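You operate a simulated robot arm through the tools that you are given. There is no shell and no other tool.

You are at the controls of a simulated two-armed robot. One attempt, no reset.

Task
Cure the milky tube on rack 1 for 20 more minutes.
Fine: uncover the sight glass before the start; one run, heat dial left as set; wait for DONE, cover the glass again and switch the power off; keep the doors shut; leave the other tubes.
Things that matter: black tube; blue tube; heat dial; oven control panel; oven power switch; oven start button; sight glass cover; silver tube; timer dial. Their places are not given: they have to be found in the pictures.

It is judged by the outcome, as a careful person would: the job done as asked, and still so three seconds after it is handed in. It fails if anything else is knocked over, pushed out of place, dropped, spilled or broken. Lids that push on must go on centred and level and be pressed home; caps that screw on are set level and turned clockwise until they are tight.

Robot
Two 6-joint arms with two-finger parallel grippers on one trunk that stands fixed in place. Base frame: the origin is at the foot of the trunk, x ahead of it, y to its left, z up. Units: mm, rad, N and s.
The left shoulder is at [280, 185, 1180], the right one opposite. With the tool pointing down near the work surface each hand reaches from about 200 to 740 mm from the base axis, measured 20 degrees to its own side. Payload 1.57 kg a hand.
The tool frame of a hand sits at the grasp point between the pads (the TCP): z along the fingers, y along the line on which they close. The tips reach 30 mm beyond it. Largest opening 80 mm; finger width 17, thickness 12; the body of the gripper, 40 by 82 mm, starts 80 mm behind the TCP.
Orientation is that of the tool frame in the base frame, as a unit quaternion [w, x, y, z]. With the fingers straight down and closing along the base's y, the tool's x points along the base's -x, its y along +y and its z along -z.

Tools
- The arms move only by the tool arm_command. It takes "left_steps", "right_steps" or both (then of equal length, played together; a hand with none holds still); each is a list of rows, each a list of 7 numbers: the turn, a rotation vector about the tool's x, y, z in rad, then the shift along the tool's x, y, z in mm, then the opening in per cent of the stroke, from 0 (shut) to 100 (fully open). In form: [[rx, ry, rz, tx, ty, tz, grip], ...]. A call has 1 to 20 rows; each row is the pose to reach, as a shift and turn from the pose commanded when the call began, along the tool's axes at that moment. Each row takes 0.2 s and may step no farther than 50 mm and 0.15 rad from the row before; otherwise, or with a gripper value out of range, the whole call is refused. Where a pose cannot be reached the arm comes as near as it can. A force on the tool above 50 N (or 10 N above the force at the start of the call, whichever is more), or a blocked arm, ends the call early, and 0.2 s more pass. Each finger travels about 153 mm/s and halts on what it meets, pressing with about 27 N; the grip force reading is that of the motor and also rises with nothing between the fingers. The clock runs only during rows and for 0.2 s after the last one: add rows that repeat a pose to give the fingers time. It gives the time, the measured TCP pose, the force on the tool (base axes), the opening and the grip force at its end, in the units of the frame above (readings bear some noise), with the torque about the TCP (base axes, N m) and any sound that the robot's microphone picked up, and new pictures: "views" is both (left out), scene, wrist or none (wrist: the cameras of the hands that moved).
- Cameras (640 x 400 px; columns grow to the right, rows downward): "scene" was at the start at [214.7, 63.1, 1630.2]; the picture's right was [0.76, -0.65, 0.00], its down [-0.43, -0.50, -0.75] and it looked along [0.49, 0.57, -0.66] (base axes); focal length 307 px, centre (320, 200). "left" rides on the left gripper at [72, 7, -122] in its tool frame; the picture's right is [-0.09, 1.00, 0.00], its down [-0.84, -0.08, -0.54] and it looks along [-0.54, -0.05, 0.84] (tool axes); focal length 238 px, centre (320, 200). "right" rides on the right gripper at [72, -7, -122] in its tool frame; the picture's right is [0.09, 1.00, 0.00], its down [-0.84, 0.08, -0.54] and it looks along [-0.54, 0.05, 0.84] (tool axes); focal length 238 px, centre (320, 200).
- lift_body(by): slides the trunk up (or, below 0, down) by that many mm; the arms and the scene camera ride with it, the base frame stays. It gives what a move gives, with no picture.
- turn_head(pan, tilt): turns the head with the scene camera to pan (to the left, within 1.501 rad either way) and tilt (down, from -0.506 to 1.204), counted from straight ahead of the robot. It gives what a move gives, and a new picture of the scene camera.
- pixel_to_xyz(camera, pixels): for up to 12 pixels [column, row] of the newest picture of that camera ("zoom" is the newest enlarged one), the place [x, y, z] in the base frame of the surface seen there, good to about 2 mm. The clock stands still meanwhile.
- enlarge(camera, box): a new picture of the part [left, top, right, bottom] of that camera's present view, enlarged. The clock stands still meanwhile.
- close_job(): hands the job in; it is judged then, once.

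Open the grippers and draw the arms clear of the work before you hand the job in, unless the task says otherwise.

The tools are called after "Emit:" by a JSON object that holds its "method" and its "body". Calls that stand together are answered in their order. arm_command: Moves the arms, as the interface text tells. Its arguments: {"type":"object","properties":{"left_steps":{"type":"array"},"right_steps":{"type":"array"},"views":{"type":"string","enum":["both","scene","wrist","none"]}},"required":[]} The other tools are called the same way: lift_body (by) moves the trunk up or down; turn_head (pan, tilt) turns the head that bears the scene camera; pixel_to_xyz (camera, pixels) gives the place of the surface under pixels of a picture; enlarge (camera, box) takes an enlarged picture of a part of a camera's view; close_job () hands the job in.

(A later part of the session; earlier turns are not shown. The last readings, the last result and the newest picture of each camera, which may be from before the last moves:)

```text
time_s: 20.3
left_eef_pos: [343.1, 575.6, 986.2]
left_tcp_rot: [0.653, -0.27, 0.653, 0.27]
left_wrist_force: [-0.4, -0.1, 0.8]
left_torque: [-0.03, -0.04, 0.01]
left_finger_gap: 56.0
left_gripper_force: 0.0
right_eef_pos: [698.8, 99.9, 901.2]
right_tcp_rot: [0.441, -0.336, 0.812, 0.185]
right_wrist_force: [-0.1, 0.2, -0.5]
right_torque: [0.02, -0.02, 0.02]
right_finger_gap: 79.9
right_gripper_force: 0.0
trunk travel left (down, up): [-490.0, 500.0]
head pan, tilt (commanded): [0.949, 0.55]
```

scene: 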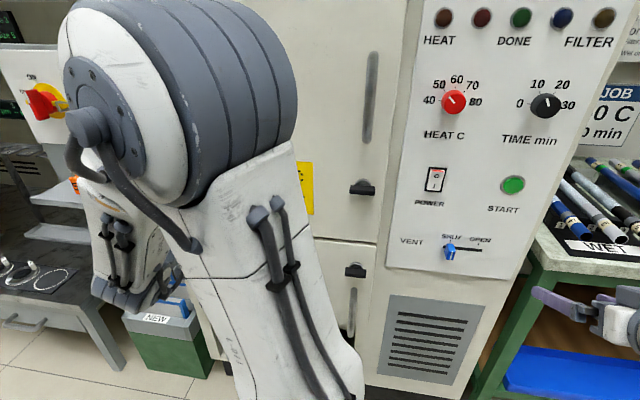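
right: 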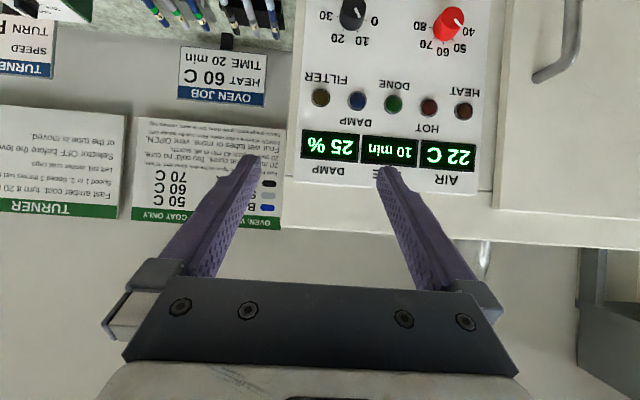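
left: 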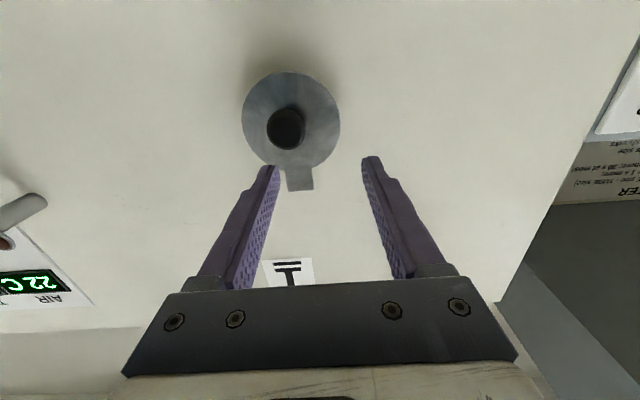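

I enlarge the heat dial from this lower view, and raise the left hand to the knob's height at a standoff.

Emit:
{"method": "enlarge", "body": {"camera": "scene", "box": [410, 60, 590, 170]}}

Emit:
{"method": "arm_command", "body": {"left_steps": [[0, 0, 0, -45, -2, 0, 70], [0, 0, 0, -90, -4, 0, 70], [0, 0, 0, -130, -5, 10, 70], [0, 0, 0, -154, -5, 28, 70], [0, 0, 0, -154, -5, 40, 70], [0, 0, 0, -154, -5, 40, 70]], "views": "both"}}

```text
3.56 times, centred on (500, 115) of scene
```

zoom: 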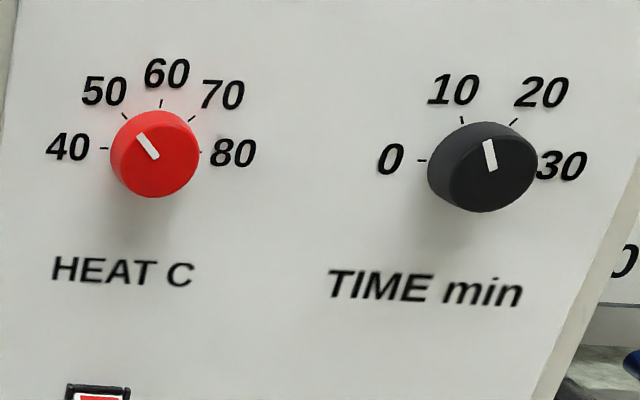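

```text
time_s: 21.7
left_eef_pos: [376.5, 601.8, 1140.5]
left_tcp_rot: [0.653, -0.271, 0.653, 0.271]
left_wrist_force: [0.1, -0.2, 0.8]
left_torque: [0.02, -0.02, 0.01]
left_finger_gap: 55.9
left_gripper_force: 0.0
right_eef_pos: [698.1, 99.8, 900.7]
right_tcp_rot: [0.44, -0.335, 0.813, 0.183]
right_wrist_force: [-0.1, 0.2, -0.7]
right_torque: [-0.03, -0.01, 0.01]
right_finger_gap: 80.0
right_gripper_force: 0.0
trunk travel left (down, up): [-490.0, 500.0]
head pan, tilt (commanded): [0.949, 0.55]
```

scene: 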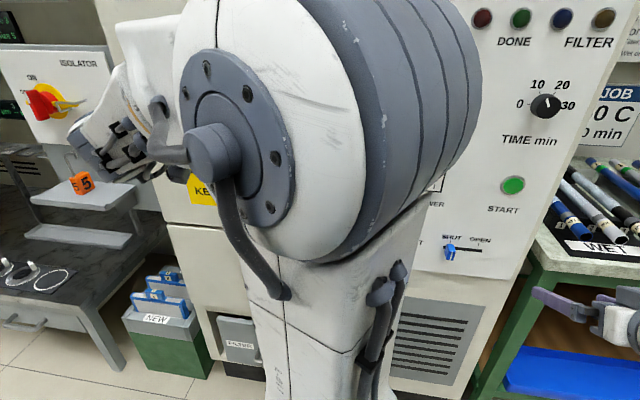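
left: 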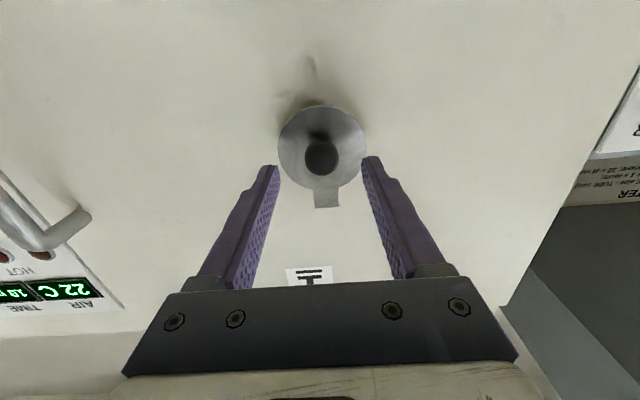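

Heat reads 50 and time 10 from this side. The knob at (321,157) sits between the fingers; I verify its place.

Emit:
{"method": "pixel_to_xyz", "body": {"camera": "left", "pixels": [[321, 157], [321, 150], [321, 168], [310, 157], [333, 157], [327, 203], [321, 118], [290, 150]]}}

Emit:
{"method": "enlarge", "body": {"camera": "left", "box": [270, 90, 380, 220]}}

```text
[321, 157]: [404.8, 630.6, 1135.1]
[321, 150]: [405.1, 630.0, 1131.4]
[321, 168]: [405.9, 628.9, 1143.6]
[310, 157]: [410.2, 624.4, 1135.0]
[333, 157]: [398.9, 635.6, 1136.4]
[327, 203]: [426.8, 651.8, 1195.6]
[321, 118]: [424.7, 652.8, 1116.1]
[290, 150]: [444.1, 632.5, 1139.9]
```

```text
3.08 times, centred on (325, 155) of left
```

zoom: 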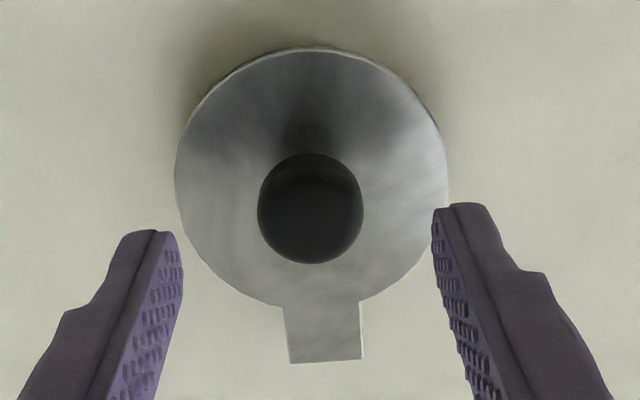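

The knob's centre is about s=-160, z=1136, front face at n=732. I advance the left hand 30 mm with the fingers narrowed to cage the knob loosely (not clamped).

Emit:
{"method": "arm_command", "body": {"left_steps": [[0, 0, 0, 4, 1, 0, 70], [0, 0, 0, 4, 1, 15, 70], [0, 0, 0, 4, 1, 30, 70], [0, 0, 0, 4, 1, 30, 55], [0, 0, 0, 4, 1, 30, 42], [0, 0, 0, 4, 1, 30, 42]], "views": "wrist"}}

```text
time_s: 23.1
left_eef_pos: [397.4, 623.0, 1137.0]
left_tcp_rot: [0.653, -0.271, 0.653, 0.271]
left_wrist_force: [0.4, 0.0, 0.3]
left_torque: [0.04, 0.04, 0.03]
left_finger_gap: 33.7
left_gripper_force: 0.1
right_eef_pos: [697.1, 100.8, 898.8]
right_tcp_rot: [0.441, -0.336, 0.812, 0.185]
right_wrist_force: [-0.6, 0.2, 0.4]
right_torque: [0.0, -0.02, 0.0]
right_finger_gap: 79.9
right_gripper_force: 0.0
trunk travel left (down, up): [-490.0, 500.0]
head pan, tilt (commanded): [0.949, 0.55]
```

left: 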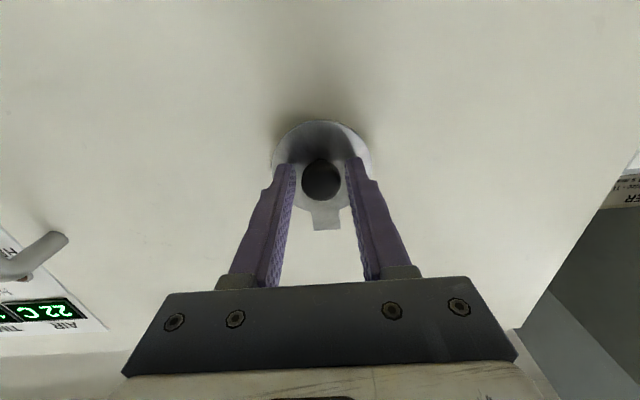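

The knob is caged between the fingers at (322,180). I test a small swing to the left about the tab (≈11 mm) and watch the force.

Emit:
{"method": "arm_command", "body": {"left_steps": [[0, 0, 0.05, -0.1, 2.8, 0, 42], [0, 0, 0.1, -0.3, 5.6, 0, 42], [0, 0, 0.15, -0.6, 8.4, 0, 42], [0, 0, 0.2, -1.1, 11.1, 0, 42]], "views": "wrist"}}

```text
time_s: 24.1
left_eef_pos: [389.2, 629.6, 1139.5]
left_tcp_rot: [0.623, -0.203, 0.677, 0.335]
left_wrist_force: [0.1, -1.1, -1.3]
left_torque: [-0.02, 0.01, -0.04]
left_finger_gap: 34.9
left_gripper_force: 0.3
right_eef_pos: [696.8, 99.1, 900.3]
right_tcp_rot: [0.44, -0.335, 0.812, 0.184]
right_wrist_force: [-1.5, -0.1, -0.5]
right_torque: [0.0, 0.04, -0.02]
right_finger_gap: 79.9
right_gripper_force: 0.1
trunk travel left (down, up): [-490.0, 500.0]
head pan, tilt (commanded): [0.949, 0.55]
```

left: 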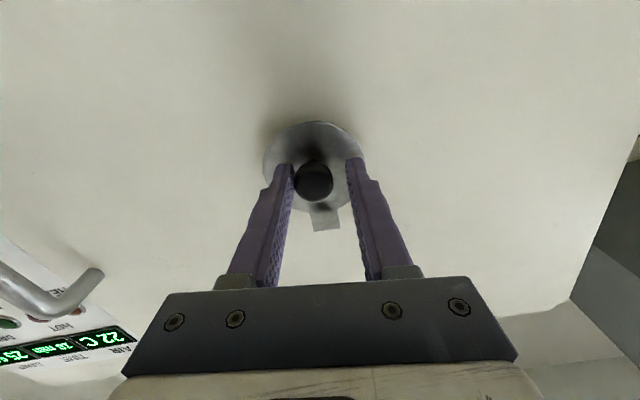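

Force stays near zero; I check whether the cover followed.

Emit:
{"method": "enlarge", "body": {"camera": "left", "box": [250, 100, 390, 240]}}

Emit:
{"method": "pixel_to_xyz", "body": {"camera": "left", "pixels": [[313, 182], [328, 224], [318, 130], [302, 182], [326, 182], [313, 171], [313, 193]]}}

```text
2.86 times, centred on (320, 170) of left
```

zoom: 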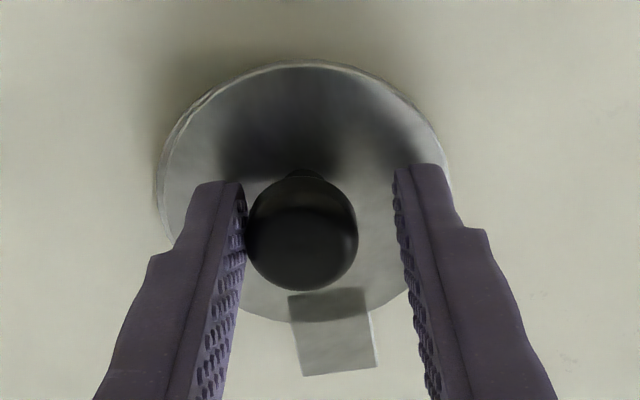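

```text
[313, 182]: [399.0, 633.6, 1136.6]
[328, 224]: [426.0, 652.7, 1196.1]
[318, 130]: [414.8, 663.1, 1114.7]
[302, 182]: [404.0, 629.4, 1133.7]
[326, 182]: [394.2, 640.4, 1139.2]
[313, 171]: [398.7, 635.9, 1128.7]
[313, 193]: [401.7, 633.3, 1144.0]
```

The knob followed (about 6 mm left) with negligible force, so it swings freely. I continue the arc by 0.5 rad.

Emit:
{"method": "arm_command", "body": {"left_steps": [[0, 0, 0.1, -0.28, 5.6, 0, 42], [0, 0, 0.2, -1.12, 11.1, 0, 42], [0, 0, 0.3, -2.5, 16.6, 0, 42], [0, 0, 0.4, -4.4, 21.8, 0, 42], [0, 0, 0.5, -6.9, 26.9, 0, 42]], "views": "wrist"}}

```text
time_s: 25.3
left_eef_pos: [370.0, 648.4, 1150.1]
left_tcp_rot: [0.52, -0.029, 0.707, 0.478]
left_wrist_force: [0.8, 0.6, -0.2]
left_torque: [-0.03, 0.04, -0.03]
left_finger_gap: 34.6
left_gripper_force: 0.5
right_eef_pos: [698.1, 98.8, 900.2]
right_tcp_rot: [0.441, -0.334, 0.813, 0.184]
right_wrist_force: [1.1, 0.7, 0.6]
right_torque: [-0.02, 0.02, -0.01]
right_finger_gap: 79.9
right_gripper_force: 0.1
trunk travel left (down, up): [-490.0, 500.0]
head pan, tilt (commanded): [0.949, 0.55]
```

left: 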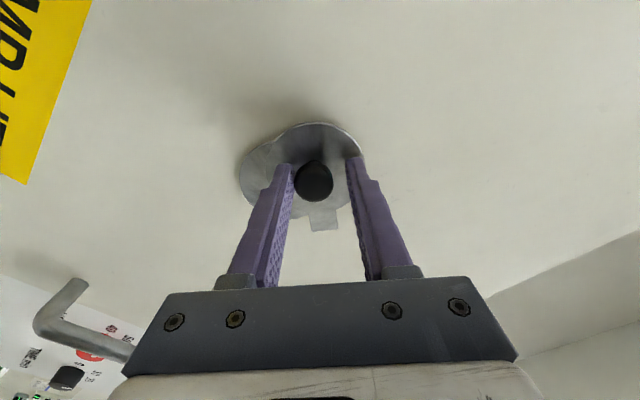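

Emit:
{"method": "enlarge", "body": {"camera": "left", "box": [220, 100, 400, 250]}}

Emit:
{"method": "pixel_to_xyz", "body": {"camera": "left", "pixels": [[314, 182], [325, 222], [250, 175], [314, 130], [246, 190], [335, 205], [280, 150]]}}

```text
2.67 times, centred on (310, 175) of left
```

zoom: 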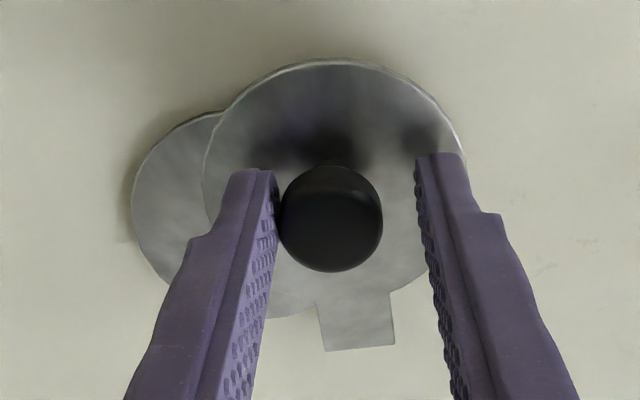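

```text
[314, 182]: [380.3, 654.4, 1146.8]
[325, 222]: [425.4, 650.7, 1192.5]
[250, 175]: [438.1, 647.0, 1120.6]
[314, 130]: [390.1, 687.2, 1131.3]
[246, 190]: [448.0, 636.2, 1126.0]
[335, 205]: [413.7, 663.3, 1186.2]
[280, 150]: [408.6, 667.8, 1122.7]
```

The disc swings about the tab (pivot near z 1192), revealing a round glass behind it. I continue the arc by 0.85 rad.

Emit:
{"method": "arm_command", "body": {"left_steps": [[0, 0, 0.14, -0.55, 7.8, 0, 42], [0, 0, 0.28, -2.2, 15.5, 0, 42], [0, 0, 0.42, -4.9, 22.8, 0, 42], [0, 0, 0.56, -8.6, 29.7, 0, 42], [0, 0, 0.7, -13.2, 36.1, 0, 42], [0, 0, 0.84, -18.6, 41.7, 0, 42]], "views": "wrist"}}

```text
time_s: 26.5
left_eef_pos: [359.0, 666.2, 1211.0]
left_tcp_rot: [0.342, 0.201, 0.698, 0.596]
left_wrist_force: [0.8, -18.9, -32.3]
left_torque: [-0.65, 0.61, -0.76]
left_finger_gap: 64.3
left_gripper_force: 17.6
left hand out of reach, approached as far as the arm can: row 3, 4, 5
right_eef_pos: [697.9, 98.6, 899.9]
right_tcp_rot: [0.441, -0.334, 0.812, 0.184]
right_wrist_force: [0.4, 0.5, 0.6]
right_torque: [0.02, 0.04, 0.02]
right_finger_gap: 80.0
right_gripper_force: 0.1
trunk travel left (down, up): [-490.0, 500.0]
head pan, tilt (commanded): [0.949, 0.55]
stopped in row 5 (left hand): the force on the tool passed its limit at 59 N (the readings are from after the stop); the commanded pose is now the measured one
```

left: 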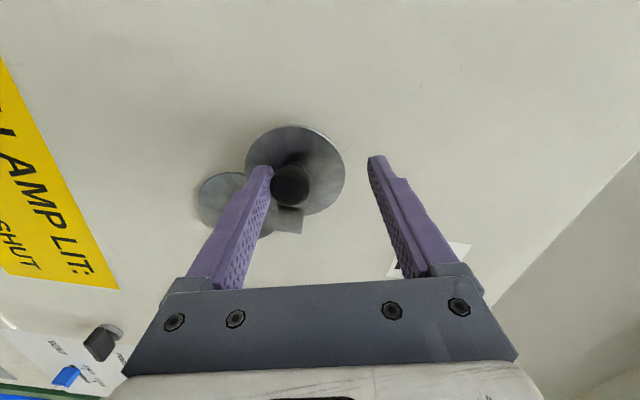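

The arm neared its reach limit and drifted off the arc, pressing the knob (59 N). I open the fingers to relieve the contact at once.

Emit:
{"method": "arm_command", "body": {"left_steps": [[0, 0, 0, 0, 0, 0, 85], [0, 0, 0, 0, 0, 0, 100], [0, 0, 0, 0, 0, 0, 100]], "views": "both"}}

Emit:
{"method": "pixel_to_xyz", "body": {"camera": "left", "pixels": [[290, 185], [290, 220], [330, 150], [222, 200], [300, 140], [205, 195], [270, 230]]}}

```text
time_s: 27.3
left_eef_pos: [355.3, 666.1, 1216.7]
left_tcp_rot: [0.341, 0.199, 0.693, 0.603]
left_wrist_force: [3.6, -1.7, -13.4]
left_torque: [-0.11, 0.14, -0.11]
left_finger_gap: 80.3
left_gripper_force: 0.1
right_eef_pos: [698.6, 100.9, 900.1]
right_tcp_rot: [0.44, -0.335, 0.813, 0.183]
right_wrist_force: [-0.3, 0.0, 0.1]
right_torque: [-0.01, -0.01, 0.0]
right_finger_gap: 80.4
right_gripper_force: 0.1
trunk travel left (down, up): [-490.0, 500.0]
head pan, tilt (commanded): [0.949, 0.55]
```

scene: 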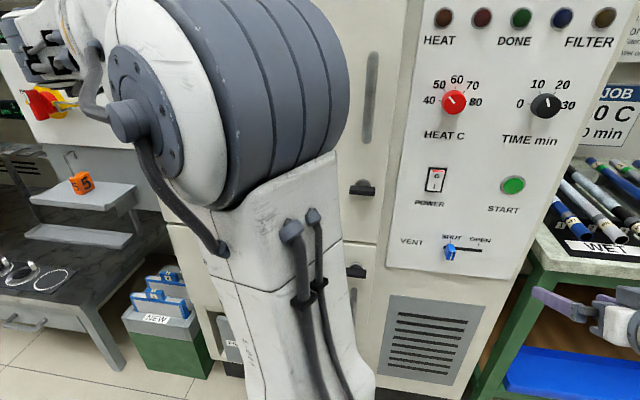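
left: 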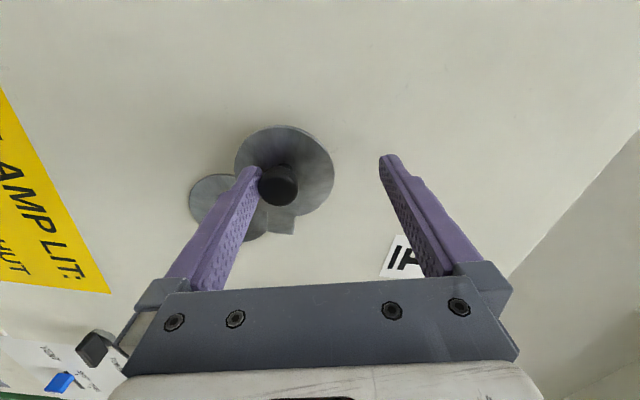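

```text
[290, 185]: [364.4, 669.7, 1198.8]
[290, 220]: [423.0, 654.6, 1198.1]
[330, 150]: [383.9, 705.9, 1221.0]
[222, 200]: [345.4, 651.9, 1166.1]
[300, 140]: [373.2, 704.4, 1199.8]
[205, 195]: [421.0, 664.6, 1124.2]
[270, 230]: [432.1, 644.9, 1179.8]
```

The cover now stands at about 90° (knob near s≈-216, z≈1195). I ease the finger off the knob and draw straight back.

Emit:
{"method": "arm_command", "body": {"left_steps": [[0, 0, 0, 0, -4, 0, 100], [0, 0, 0, 0, -6, -8, 100], [0, 0, 0, 0, -6, -30, 100], [0, 0, 0, 0, -6, -60, 100]], "views": "wrist"}}

Emit:
{"method": "enlarge", "body": {"camera": "left", "box": [160, 90, 380, 260]}}

```text
time_s: 28.3
left_eef_pos: [323.4, 627.4, 1216.9]
left_tcp_rot: [0.342, 0.198, 0.695, 0.601]
left_wrist_force: [-0.1, 0.1, -1.3]
left_torque: [-0.03, 0.01, -0.02]
left_finger_gap: 80.1
left_gripper_force: 0.1
left hand out of reach, approached as far as the arm can: row 2, 3, 4
right_eef_pos: [698.4, 100.0, 899.7]
right_tcp_rot: [0.44, -0.336, 0.812, 0.184]
right_wrist_force: [-0.4, -0.1, 0.1]
right_torque: [0.03, -0.02, -0.03]
right_finger_gap: 79.8
right_gripper_force: 0.1
trunk travel left (down, up): [-490.0, 500.0]
head pan, tilt (commanded): [0.949, 0.55]
```

left: 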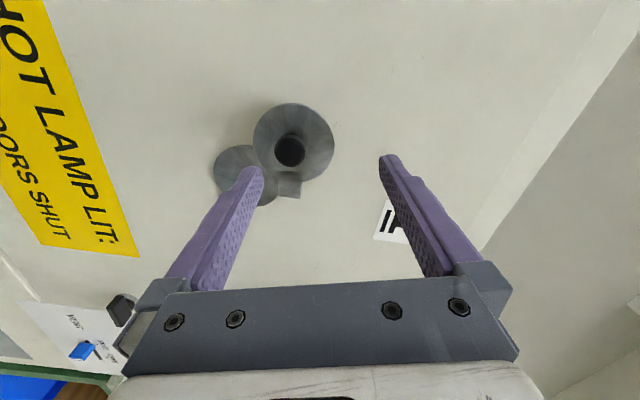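

```text
2.35 times, centred on (270, 175) of left
```

zoom: 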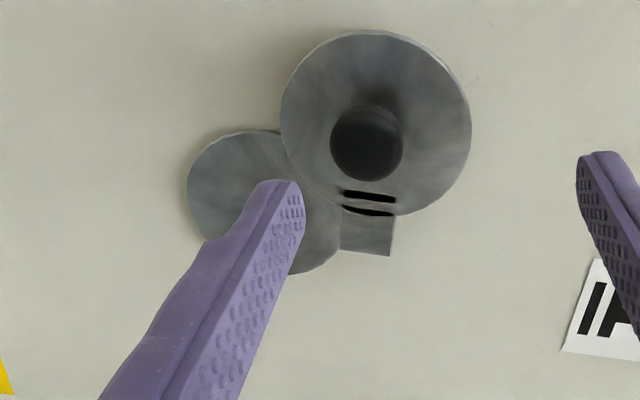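

The cover stays put by friction. I measure knob and pivot to get the angle.

Emit:
{"method": "pixel_to_xyz", "body": {"camera": "left", "pixels": [[289, 150], [289, 142], [293, 188], [330, 140], [256, 140], [290, 106], [232, 165], [218, 170], [228, 200], [265, 200], [245, 150]]}}

```text
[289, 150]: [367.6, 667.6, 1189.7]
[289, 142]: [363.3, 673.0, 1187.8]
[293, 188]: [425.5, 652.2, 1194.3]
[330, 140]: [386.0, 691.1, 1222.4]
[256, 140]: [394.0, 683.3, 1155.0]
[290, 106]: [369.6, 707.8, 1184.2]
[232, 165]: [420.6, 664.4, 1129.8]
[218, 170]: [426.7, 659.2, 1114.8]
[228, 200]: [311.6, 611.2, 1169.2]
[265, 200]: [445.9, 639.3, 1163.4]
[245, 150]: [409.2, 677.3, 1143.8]
```

The knob is at s≈-214, z≈1190: the cover rests at about 86°, at its stop. I turn the left hand back and look straight at the glass to see inside.

Emit:
{"method": "arm_command", "body": {"left_steps": [[0.0382, 0.0488, -0.1291, -3.5, -9, -6, 100], [0.0765, 0.0975, -0.2581, -6.9, -17.9, -12, 100], [0.1147, 0.1463, -0.3872, -10.4, -26.9, -17, 100], [0.153, 0.195, -0.5163, -13.9, -35.9, -17, 100], [0.1912, 0.2438, -0.6454, -17.4, -44.9, -17, 100], [0.2294, 0.2925, -0.7744, -20.8, -53.8, -17, 100], [0.2677, 0.3413, -0.9035, -24.3, -62.8, -17, 100], [0.3059, 0.39, -1.0326, -27.8, -71.8, -17, 100], [0.3442, 0.4388, -1.1616, -31.2, -80.7, -17, 100], [0.3824, 0.4875, -1.2907, -34.7, -89.7, -17, 100], [0.3824, 0.4875, -1.2907, -34.7, -89.7, -17, 100]], "views": "both"}}

```text
time_s: 30.7
left_eef_pos: [348.5, 574.4, 1137.3]
left_tcp_rot: [0.425, -0.335, 0.823, 0.175]
left_wrist_force: [-0.5, -0.7, -0.4]
left_torque: [0.02, 0.01, 0.0]
left_finger_gap: 80.3
left_gripper_force: 0.1
right_eef_pos: [698.1, 100.6, 900.3]
right_tcp_rot: [0.44, -0.336, 0.812, 0.185]
right_wrist_force: [0.3, 0.9, -0.4]
right_torque: [0.03, 0.01, 0.01]
right_finger_gap: 80.1
right_gripper_force: 0.1
trunk travel left (down, up): [-490.0, 500.0]
head pan, tilt (commanded): [0.949, 0.55]
```

scene: 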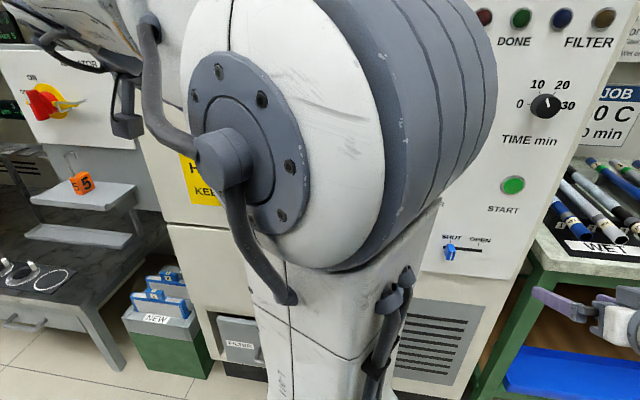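
left: 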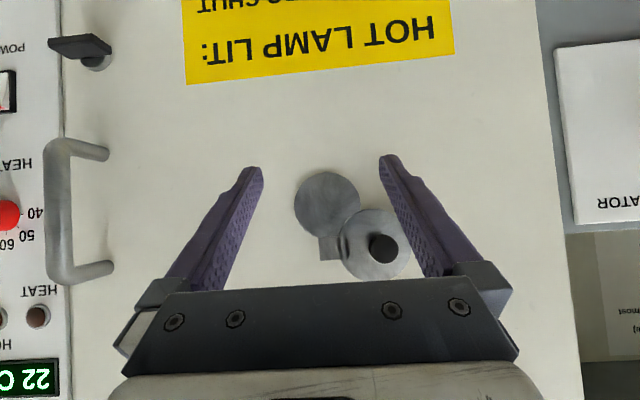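

Emit:
{"method": "enlarge", "body": {"camera": "left", "box": [280, 160, 420, 290]}}

Emit:
{"method": "pixel_to_xyz", "body": {"camera": "left", "pixels": [[326, 203], [326, 176], [300, 203], [350, 200], [383, 248], [375, 245], [330, 250], [326, 230]]}}

```text
3.08 times, centred on (350, 225) of left
```

zoom: 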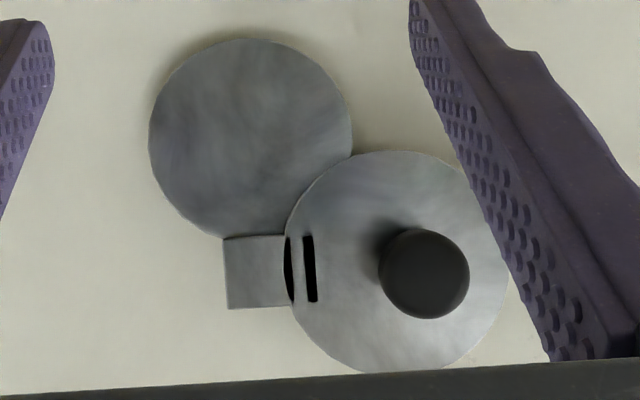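

```text
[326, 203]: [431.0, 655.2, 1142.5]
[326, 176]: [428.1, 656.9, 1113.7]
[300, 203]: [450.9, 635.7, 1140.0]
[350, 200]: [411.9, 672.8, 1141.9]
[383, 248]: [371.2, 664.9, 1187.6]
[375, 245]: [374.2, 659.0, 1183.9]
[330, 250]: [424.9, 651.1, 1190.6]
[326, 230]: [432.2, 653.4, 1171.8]
```

The glass disc at (326,203) is uncovered. I enlarge it strongly to see whether anything is visible inside.

Emit:
{"method": "enlarge", "body": {"camera": "left", "box": [295, 172, 360, 232]}}

Emit:
{"method": "enlarge", "body": {"camera": "scene", "box": [400, 0, 640, 270]}}

```text
6.67 times, centred on (328, 202) of left
```

zoom: 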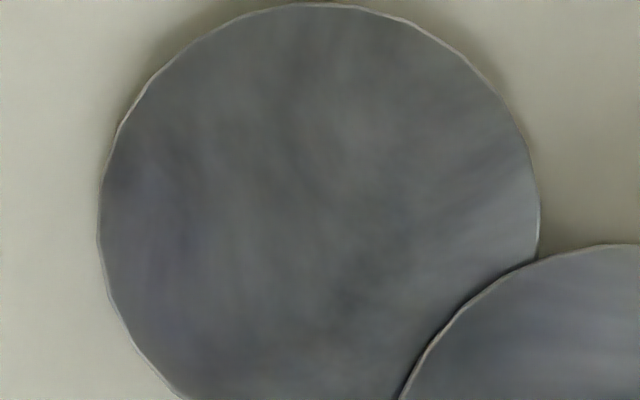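

```text
1.48 times, centred on (520, 135) of scene
```

zoom: 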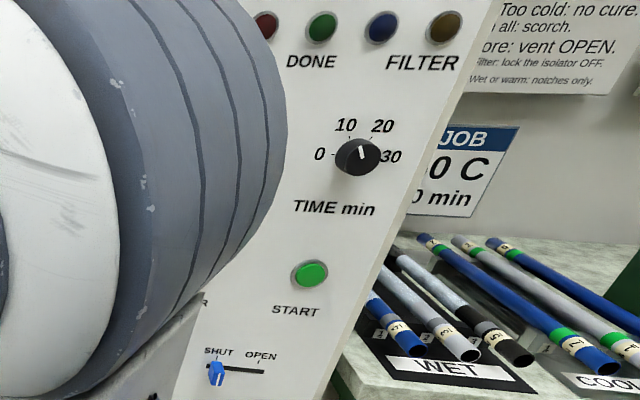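

The cover rests at its 90° stop with the glass clear. Next I move the right hand back and to the right (out of the left arm's way), where its camera can watch the panel.

Emit:
{"method": "arm_command", "body": {"right_steps": [[0, 0, 0, -12, -30, -27.6, 100], [0, 0, 0, -24, -60, -55.2, 100], [0, 0, 0, -36, -90, -82.9, 100], [0, 0, 0, -48, -120, -110.5, 100], [0, 0, 0, -60, -150, -138, 100], [0, 0, 0, -71.4, -180, -165.7, 100], [0, 0, 0, -71.4, -180, -165.7, 100]], "views": "both"}}

```text
time_s: 32.3
left_eef_pos: [349.2, 574.0, 1138.2]
left_tcp_rot: [0.426, -0.335, 0.822, 0.177]
left_wrist_force: [-0.8, 0.1, -0.7]
left_torque: [-0.03, 0.01, 0.0]
left_finger_gap: 79.9
left_gripper_force: 0.0
right_eef_pos: [754.6, -98.5, 1049.7]
right_tcp_rot: [0.441, -0.335, 0.812, 0.183]
right_wrist_force: [-0.1, 0.1, -0.3]
right_torque: [-0.01, 0.01, -0.02]
right_finger_gap: 79.7
right_gripper_force: 0.0
trunk travel left (down, up): [-490.0, 500.0]
head pan, tilt (commanded): [0.949, 0.55]
```

scene: 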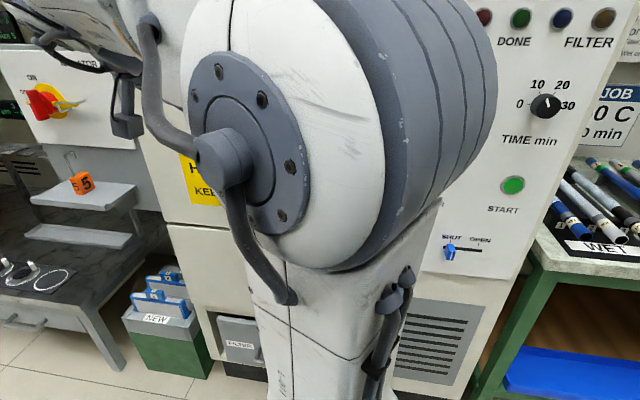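
right: 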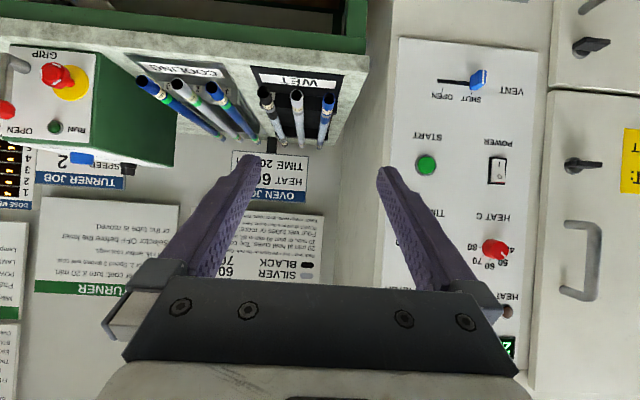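

The right camera now sees the panel and bench. I enlarge the tubes and panel for checks before moving the left hand.

Emit:
{"method": "enlarge", "body": {"camera": "right", "box": [130, 55, 350, 155]}}

Emit:
{"method": "enlarge", "body": {"camera": "right", "box": [390, 30, 640, 300]}}

```text
2.91 times, centred on (240, 105) of right
```

zoom: 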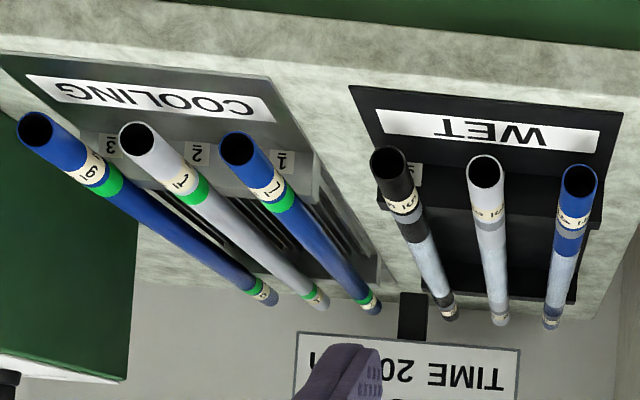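

```text
1.48 times, centred on (515, 165) of right
```

zoom: 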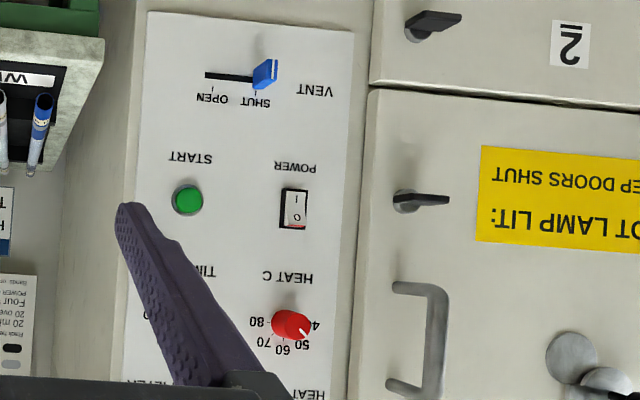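

I bring the left hand along the front at a 140+ mm standoff to face the time dial, levelling it on the way.

Emit:
{"method": "arm_command", "body": {"left_steps": [[0, -0.03, 0, 20, -10, -25, 100], [0, -0.08, 0, 41.8, -50, -35, 100], [0, -0.13, 0, 41.8, -95, -35, 100], [0, -0.18, 0, 41.8, -140, -35, 100], [0, -0.23, 0, 41.8, -185, -35, 100], [0, -0.28, 0, 41.8, -230, -35, 100], [0, -0.33, 0, 41.8, -275, -35, 100], [0, -0.38, 0, 41.8, -320, -35, 100], [0, -0.43, 0, 41.8, -365, -35, 100], [0, -0.48, 0, 41.8, -410, -35, 100], [0, -0.53, 0, 41.8, -455, -35, 100], [0, -0.58, 0, 41.8, -500, -35, 100], [0, -0.614, 0, 41.8, -543, -35, 100], [0, -0.614, 0, 41.8, -543, -35, 100]], "views": "both"}}

```text
time_s: 33.8
left_eef_pos: [500.6, 543.9, 1112.4]
left_tcp_rot: [0.537, -0.311, 0.749, 0.234]
left_wrist_force: [-41.6, -36.9, 8.9]
left_torque: [-0.49, -0.72, -2.12]
left_finger_gap: 75.2
left_gripper_force: 0.0
left hand out of reach, approached as far as the arm can: row 2, 3, 4, 5, 6, 7
right_eef_pos: [753.2, -100.4, 1049.1]
right_tcp_rot: [0.441, -0.335, 0.812, 0.185]
right_wrist_force: [0.2, -1.4, 0.0]
right_torque: [0.01, 0.02, 0.01]
right_finger_gap: 80.1
right_gripper_force: 0.1
trunk travel left (down, up): [-490.0, 500.0]
head pan, tilt (commanded): [0.949, 0.55]
stopped in row 7 (left hand): the force on the tool passed its limit at 108 N (the readings are from after the stop); the commanded pose is now the measured one
```

scene: 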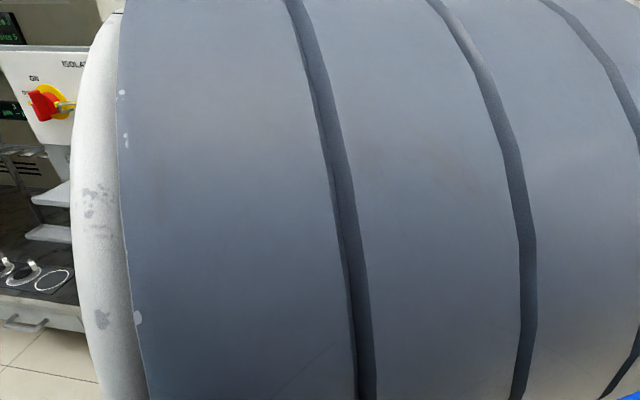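
left: 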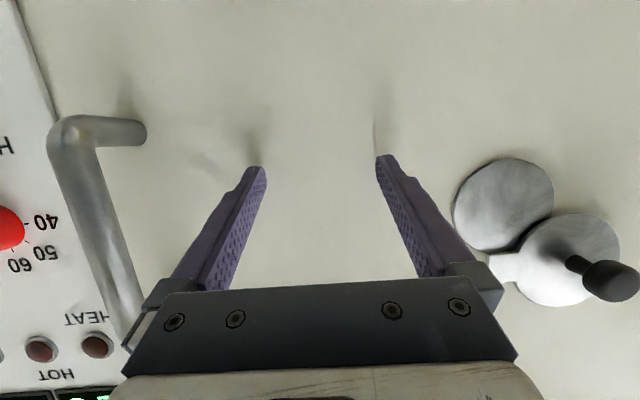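

The left hand met its inner reach limit and slid forward into the plain door face (tips touching between handle and glass, 108 N peak). I back it off gently, up and away from the door.

Emit:
{"method": "arm_command", "body": {"left_steps": [[0, 0, 0, -1.6, 0, -11.1, 95], [0, 0, 0, -12, 0, -22, 95]], "views": "wrist"}}

```text
time_s: 34.3
left_eef_pos: [500.5, 542.1, 1112.1]
left_tcp_rot: [0.536, -0.311, 0.749, 0.235]
left_wrist_force: [-36.8, -33.4, 4.6]
left_torque: [-0.49, -0.56, -1.78]
left_finger_gap: 72.9
left_gripper_force: 0.2
left hand out of reach, approached as far as the arm can: row 1, 2
right_eef_pos: [754.3, -100.3, 1050.6]
right_tcp_rot: [0.441, -0.335, 0.812, 0.185]
right_wrist_force: [0.3, -0.3, 0.0]
right_torque: [0.01, -0.01, 0.0]
right_finger_gap: 79.8
right_gripper_force: 0.0
trunk travel left (down, up): [-490.0, 500.0]
head pan, tilt (commanded): [0.949, 0.55]
stopped in row 2 (left hand): the force on the tool passed its limit at 68 N (the readings are from after the stop); the commanded pose is now the measured one
```

left: 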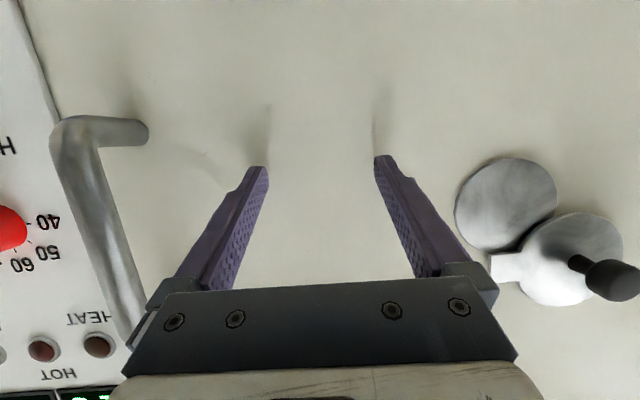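

Moving straight back is out of reach here; pitching the hand down raises the wrist and is reachable (as it was before). I pitch it back down while moving back and left, which also frees the tips.

Emit:
{"method": "arm_command", "body": {"left_steps": [[0, 0.14, 0, 2.5, 8, -7.6, 95], [0, 0.28, 0, 2, 25, -20, 95], [0, 0.33, 0, -4, 55, -38, 95], [0, 0.33, 0, -8, 85, -50, 95]], "views": "wrist"}}

```text
time_s: 35.3
left_eef_pos: [412.0, 571.7, 1133.0]
left_tcp_rot: [0.404, -0.347, 0.827, 0.18]
left_wrist_force: [1.1, -0.3, 0.4]
left_torque: [0.05, 0.01, 0.01]
left_finger_gap: 76.2
left_gripper_force: 0.1
right_eef_pos: [756.0, -98.7, 1048.5]
right_tcp_rot: [0.438, -0.335, 0.813, 0.185]
right_wrist_force: [-0.1, 0.1, -0.6]
right_torque: [0.0, 0.0, -0.01]
right_finger_gap: 79.9
right_gripper_force: 0.2
trunk travel left (down, up): [-490.0, 500.0]
head pan, tilt (commanded): [0.949, 0.55]
```

left: 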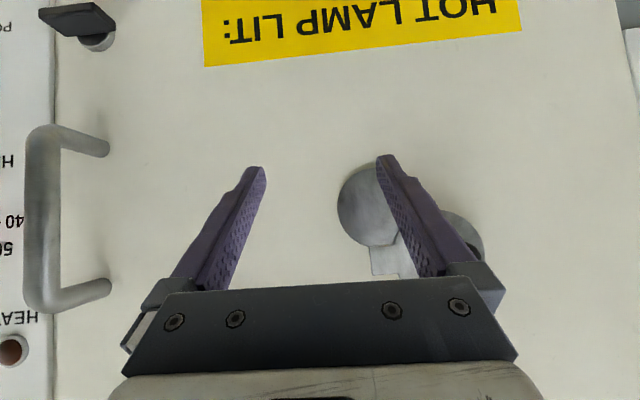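

Free of the door now (force ~0), door and handle unmoved. I draw back and up a little more, then lower the trunk so the left arm works farther from its inner limit.

Emit:
{"method": "arm_command", "body": {"left_steps": [[0, 0, 0, 0, 0, -30, 95], [0, 0, 0, -10, 0, -60, 95], [0, 0, 0, -17, 0, -76, 95]], "views": "none"}}

Emit:
{"method": "lift_body", "body": {"by": -250}}

```text
time_s: 36.1
left_eef_pos: [378.2, 535.6, 1193.8]
left_tcp_rot: [0.404, -0.346, 0.828, 0.179]
left_wrist_force: [-0.5, 0.1, 1.1]
left_torque: [0.0, 0.0, -0.01]
left_finger_gap: 76.1
left_gripper_force: 0.0
right_eef_pos: [755.4, -97.5, 1048.8]
right_tcp_rot: [0.439, -0.335, 0.813, 0.184]
right_wrist_force: [0.4, 0.2, -0.8]
right_torque: [0.02, -0.02, -0.03]
right_finger_gap: 80.0
right_gripper_force: 0.0
trunk travel left (down, up): [-490.0, 500.0]
head pan, tilt (commanded): [0.949, 0.55]
```

```text
time_s: 38.6
left_eef_pos: [377.8, 535.1, 943.5]
left_tcp_rot: [0.404, -0.346, 0.828, 0.179]
left_wrist_force: [0.3, 0.3, 0.8]
left_torque: [0.04, -0.04, -0.01]
left_finger_gap: 75.8
left_gripper_force: 0.1
right_eef_pos: [756.4, -98.4, 798.1]
right_tcp_rot: [0.44, -0.335, 0.813, 0.184]
right_wrist_force: [0.3, -0.6, 0.2]
right_torque: [-0.01, -0.01, -0.01]
right_finger_gap: 79.9
right_gripper_force: 0.1
trunk travel left (down, up): [-240.0, 750.0]
head pan, tilt (commanded): [0.949, 0.55]
```

Trunk is down; the left hand is at z 943, well clear of the door. I raise and level it at the same standoff, watching the reach report.

Emit:
{"method": "arm_command", "body": {"left_steps": [[0, -0.131, 0, -15.5, 0, -18.2, 95], [0, -0.262, 0, -31, 0, -36.4, 95], [0, -0.393, 0, -46.6, 0, -54.6, 95], [0, -0.524, 0, -62.1, 0, -72.8, 95], [0, -0.655, 0, -77.6, 0, -91, 95]], "views": "wrist"}}

```text
time_s: 39.8
left_eef_pos: [360.0, 540.6, 1069.7]
left_tcp_rot: [0.65, -0.27, 0.653, 0.281]
left_wrist_force: [0.8, 0.0, 0.6]
left_torque: [-0.02, 0.01, 0.03]
left_finger_gap: 76.0
left_gripper_force: 0.1
left hand out of reach, approached as far as the arm can: row 2, 3, 4, 5
right_eef_pos: [755.2, -98.3, 799.1]
right_tcp_rot: [0.439, -0.336, 0.813, 0.185]
right_wrist_force: [-0.9, -0.3, -0.7]
right_torque: [-0.01, 0.0, -0.02]
right_finger_gap: 80.0
right_gripper_force: 0.1
trunk travel left (down, up): [-240.0, 750.0]
head pan, tilt (commanded): [0.949, 0.55]
```

left: 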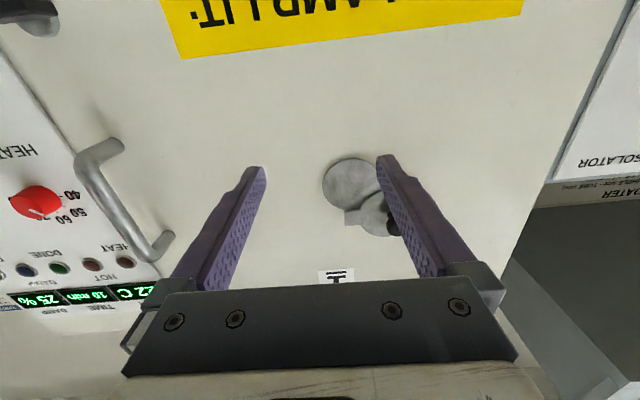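

The limit is the left wrist passing too near its own shoulder axis; the right arm is far better placed for the panel. I raise the trunk back 250 mm and will use the right hand for the dial and buttons, the left only for the cover.

Emit:
{"method": "lift_body", "body": {"by": 250}}

Emit:
{"method": "turn_head", "body": {"pan": 0.7, "tilt": 0.4}}

```text
time_s: 42.4
left_eef_pos: [360.7, 540.5, 1319.8]
left_tcp_rot: [0.649, -0.271, 0.653, 0.28]
left_wrist_force: [0.6, -0.5, -0.5]
left_torque: [0.01, 0.02, 0.03]
left_finger_gap: 76.0
left_gripper_force: 0.1
right_eef_pos: [755.2, -97.5, 1048.9]
right_tcp_rot: [0.439, -0.335, 0.813, 0.185]
right_wrist_force: [-0.8, -0.2, -0.9]
right_torque: [0.0, -0.01, -0.01]
right_finger_gap: 80.0
right_gripper_force: 0.0
trunk travel left (down, up): [-490.0, 500.0]
head pan, tilt (commanded): [0.949, 0.55]
```

```text
time_s: 43.2
left_eef_pos: [360.5, 540.6, 1319.2]
left_tcp_rot: [0.649, -0.269, 0.654, 0.28]
left_wrist_force: [-0.2, 0.3, 0.3]
left_torque: [0.0, -0.02, 0.01]
left_finger_gap: 76.1
left_gripper_force: 0.2
right_eef_pos: [756.4, -97.8, 1048.4]
right_tcp_rot: [0.44, -0.335, 0.812, 0.185]
right_wrist_force: [0.5, 0.5, 0.5]
right_torque: [0.0, 0.0, -0.04]
right_finger_gap: 80.2
right_gripper_force: 0.1
trunk travel left (down, up): [-490.0, 500.0]
head pan, tilt (commanded): [0.7, 0.4]
```

scene: 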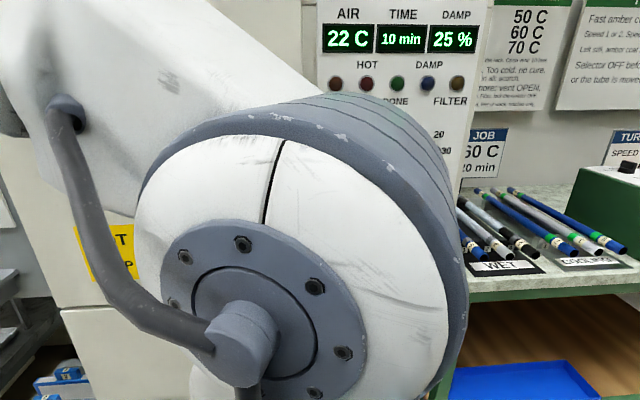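

The left elbow blocks much of the head's view. I check where it is relative to the panel workspace.

Emit:
{"method": "pixel_to_xyz", "body": {"camera": "scene", "pixels": [[240, 350], [300, 200], [460, 280], [400, 150], [200, 100], [440, 390], [330, 330]]}}

```text
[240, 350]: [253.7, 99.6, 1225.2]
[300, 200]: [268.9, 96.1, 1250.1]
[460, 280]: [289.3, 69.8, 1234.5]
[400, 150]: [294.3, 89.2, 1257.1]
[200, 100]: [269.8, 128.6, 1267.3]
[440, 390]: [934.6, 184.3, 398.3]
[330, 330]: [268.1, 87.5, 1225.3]
```

The left elbow sits close to the head camera. I shift the left hand 120 mm left along the oven front (staying off the door) to swing the elbow away.

Emit:
{"method": "arm_command", "body": {"left_steps": [[0, 0, 0, 0, 40, -5, 95], [0, 0, 0, 0, 80, -10, 95], [0, 0, 0, 0, 120, -10, 95]], "views": "both"}}

```text
time_s: 44.0
left_eef_pos: [316.5, 637.6, 1321.5]
left_tcp_rot: [0.649, -0.269, 0.654, 0.28]
left_wrist_force: [0.6, 0.3, 0.7]
left_torque: [-0.04, 0.0, 0.02]
left_finger_gap: 76.1
left_gripper_force: 0.0
left hand out of reach, approached as far as the arm can: row 1, 2, 3
right_eef_pos: [755.7, -99.0, 1048.7]
right_tcp_rot: [0.439, -0.336, 0.812, 0.185]
right_wrist_force: [0.1, -0.4, 0.3]
right_torque: [0.03, -0.01, 0.02]
right_finger_gap: 79.8
right_gripper_force: 0.0
trunk travel left (down, up): [-490.0, 500.0]
head pan, tilt (commanded): [0.7, 0.4]
```

scene: 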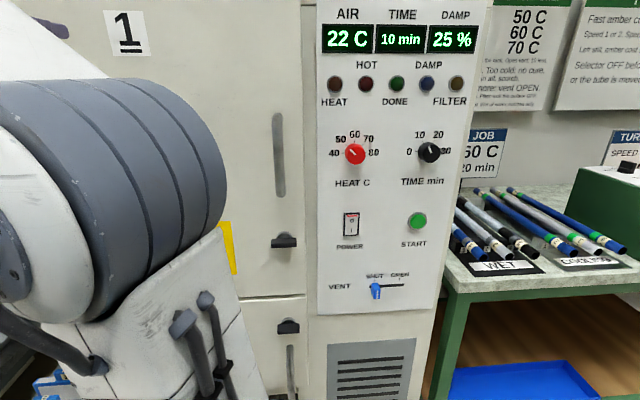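
left: 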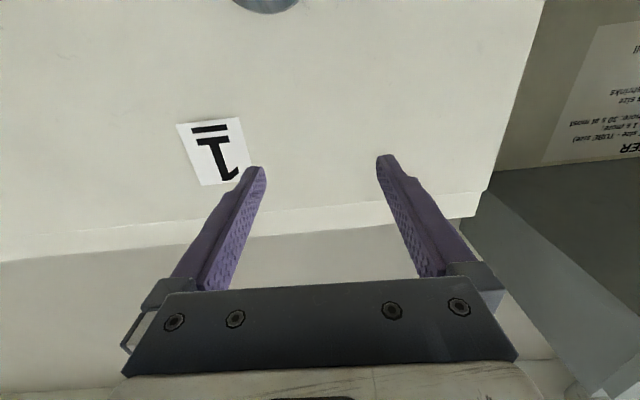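

Now the head sees the whole panel. I measure the time dial, start button and power switch in this view.

Emit:
{"method": "enlarge", "body": {"camera": "scene", "box": [320, 120, 460, 260]}}

Emit:
{"method": "pixel_to_xyz", "body": {"camera": "zoom", "pixels": [[440, 140], [440, 120], [440, 160], [400, 140], [480, 140], [395, 330], [190, 305], [192, 330], [192, 355], [230, 140]]}}

```text
2.86 times, centred on (390, 190) of scene
```

zoom: 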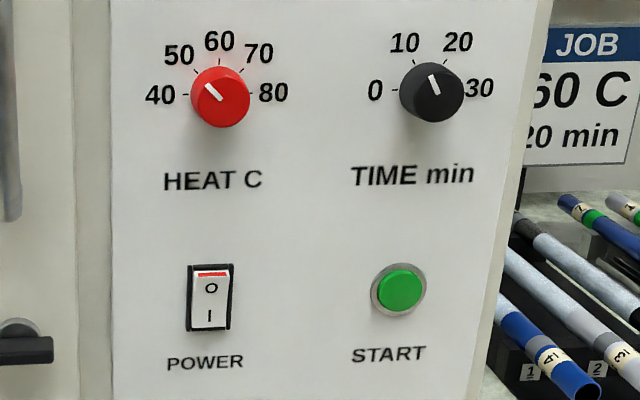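

```text
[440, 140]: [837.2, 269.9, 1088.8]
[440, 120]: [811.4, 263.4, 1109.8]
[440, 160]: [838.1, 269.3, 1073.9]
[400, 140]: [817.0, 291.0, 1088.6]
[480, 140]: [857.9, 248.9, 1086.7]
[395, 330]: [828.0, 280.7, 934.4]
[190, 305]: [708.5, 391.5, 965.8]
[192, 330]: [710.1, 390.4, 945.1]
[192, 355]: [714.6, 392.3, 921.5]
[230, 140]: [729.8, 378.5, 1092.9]
```

Emit:
{"method": "pixel_to_xyz", "body": {"camera": "zoom", "pixels": [[437, 93], [437, 70], [437, 115], [405, 93], [460, 93], [433, 78], [438, 95], [400, 288], [210, 272], [210, 288], [210, 310], [210, 322]]}}

```text
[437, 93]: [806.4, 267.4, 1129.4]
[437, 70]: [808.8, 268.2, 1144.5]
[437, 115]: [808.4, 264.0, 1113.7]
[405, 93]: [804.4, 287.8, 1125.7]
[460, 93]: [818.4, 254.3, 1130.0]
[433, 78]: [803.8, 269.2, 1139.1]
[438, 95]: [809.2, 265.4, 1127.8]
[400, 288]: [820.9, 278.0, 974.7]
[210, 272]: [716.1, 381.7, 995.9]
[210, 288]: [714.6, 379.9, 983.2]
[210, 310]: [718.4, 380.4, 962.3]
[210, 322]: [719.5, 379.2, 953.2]
```

Dial centre ≈ (s 384, z 1126), face at n≈760; start ≈ (s 384, z 972). I bring the right hand level in front of the time dial, about 60 mm short of its face.

Emit:
{"method": "arm_command", "body": {"right_steps": [[0, -0.064, 0, -19.7, 24.4, 14.5, 90], [0, -0.128, 0, -39.5, 48.9, 29, 80], [0, -0.192, 0, -59.2, 73.3, 43.4, 75], [0, -0.256, 0, -79, 97.8, 57.9, 75], [0, -0.32, 0, -98.7, 122.2, 72.4, 75], [0, -0.384, 0, -118.5, 146.7, 86.9, 75], [0, -0.448, 0, -138.2, 171.1, 101.3, 75], [0, -0.512, 0, -158, 195.6, 115.8, 75], [0, -0.576, 0, -177.7, 220, 130.3, 75], [0, -0.576, 0, -177.7, 220, 130.3, 75]], "views": "both"}}

```text
time_s: 46.2
left_eef_pos: [316.9, 638.2, 1321.4]
left_tcp_rot: [0.649, -0.27, 0.654, 0.28]
left_wrist_force: [0.1, 0.7, 0.4]
left_torque: [0.03, 0.05, -0.02]
left_finger_gap: 75.7
left_gripper_force: 0.0
right_eef_pos: [745.5, 203.6, 1127.3]
right_tcp_rot: [0.652, -0.269, 0.654, 0.272]
right_wrist_force: [0.7, 1.4, -0.5]
right_torque: [0.02, -0.04, 0.01]
right_finger_gap: 59.6
right_gripper_force: 0.0
trunk travel left (down, up): [-490.0, 500.0]
head pan, tilt (commanded): [0.7, 0.4]
```

scene: 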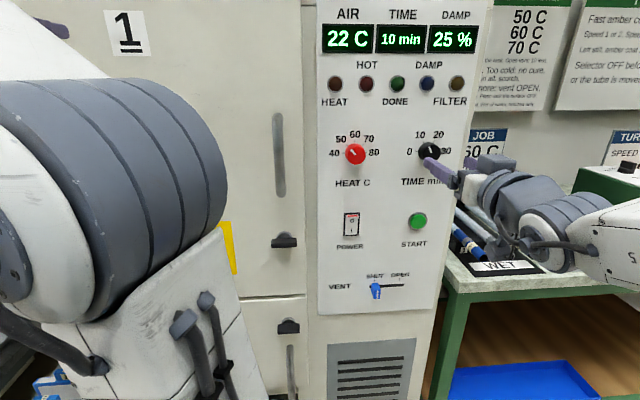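
right: 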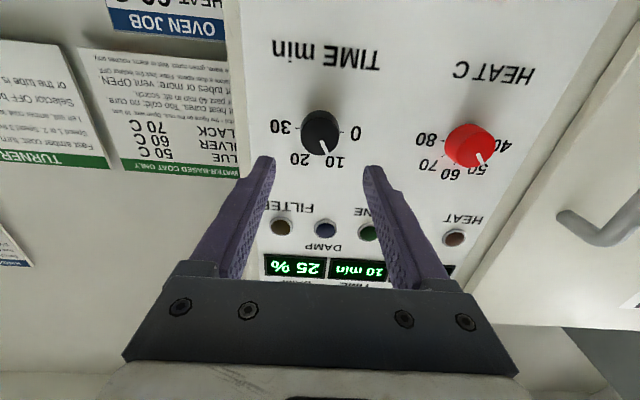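

The right hand is level at n≈671, aligned near the dial at (321,132). I check the dial's centre precisely from this camera.

Emit:
{"method": "enlarge", "body": {"camera": "right", "box": [270, 90, 370, 180]}}

Emit:
{"method": "pixel_to_xyz", "body": {"camera": "zoom", "pixels": [[328, 180], [328, 150], [328, 210], [300, 180], [355, 180], [328, 100], [238, 190], [410, 180], [334, 235]]}}

```text
4.44 times, centred on (320, 135) of right
```

zoom: 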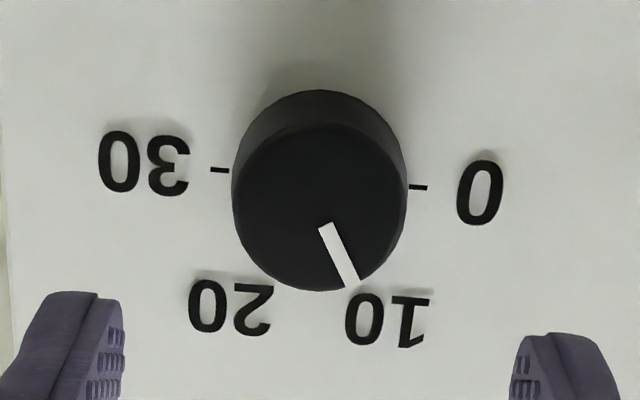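

```text
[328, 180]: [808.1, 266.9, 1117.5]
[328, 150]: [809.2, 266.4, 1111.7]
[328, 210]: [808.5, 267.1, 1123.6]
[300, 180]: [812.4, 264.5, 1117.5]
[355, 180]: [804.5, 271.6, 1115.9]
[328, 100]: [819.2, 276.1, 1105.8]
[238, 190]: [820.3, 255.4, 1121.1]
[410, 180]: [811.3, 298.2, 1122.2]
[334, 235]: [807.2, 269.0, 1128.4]
```

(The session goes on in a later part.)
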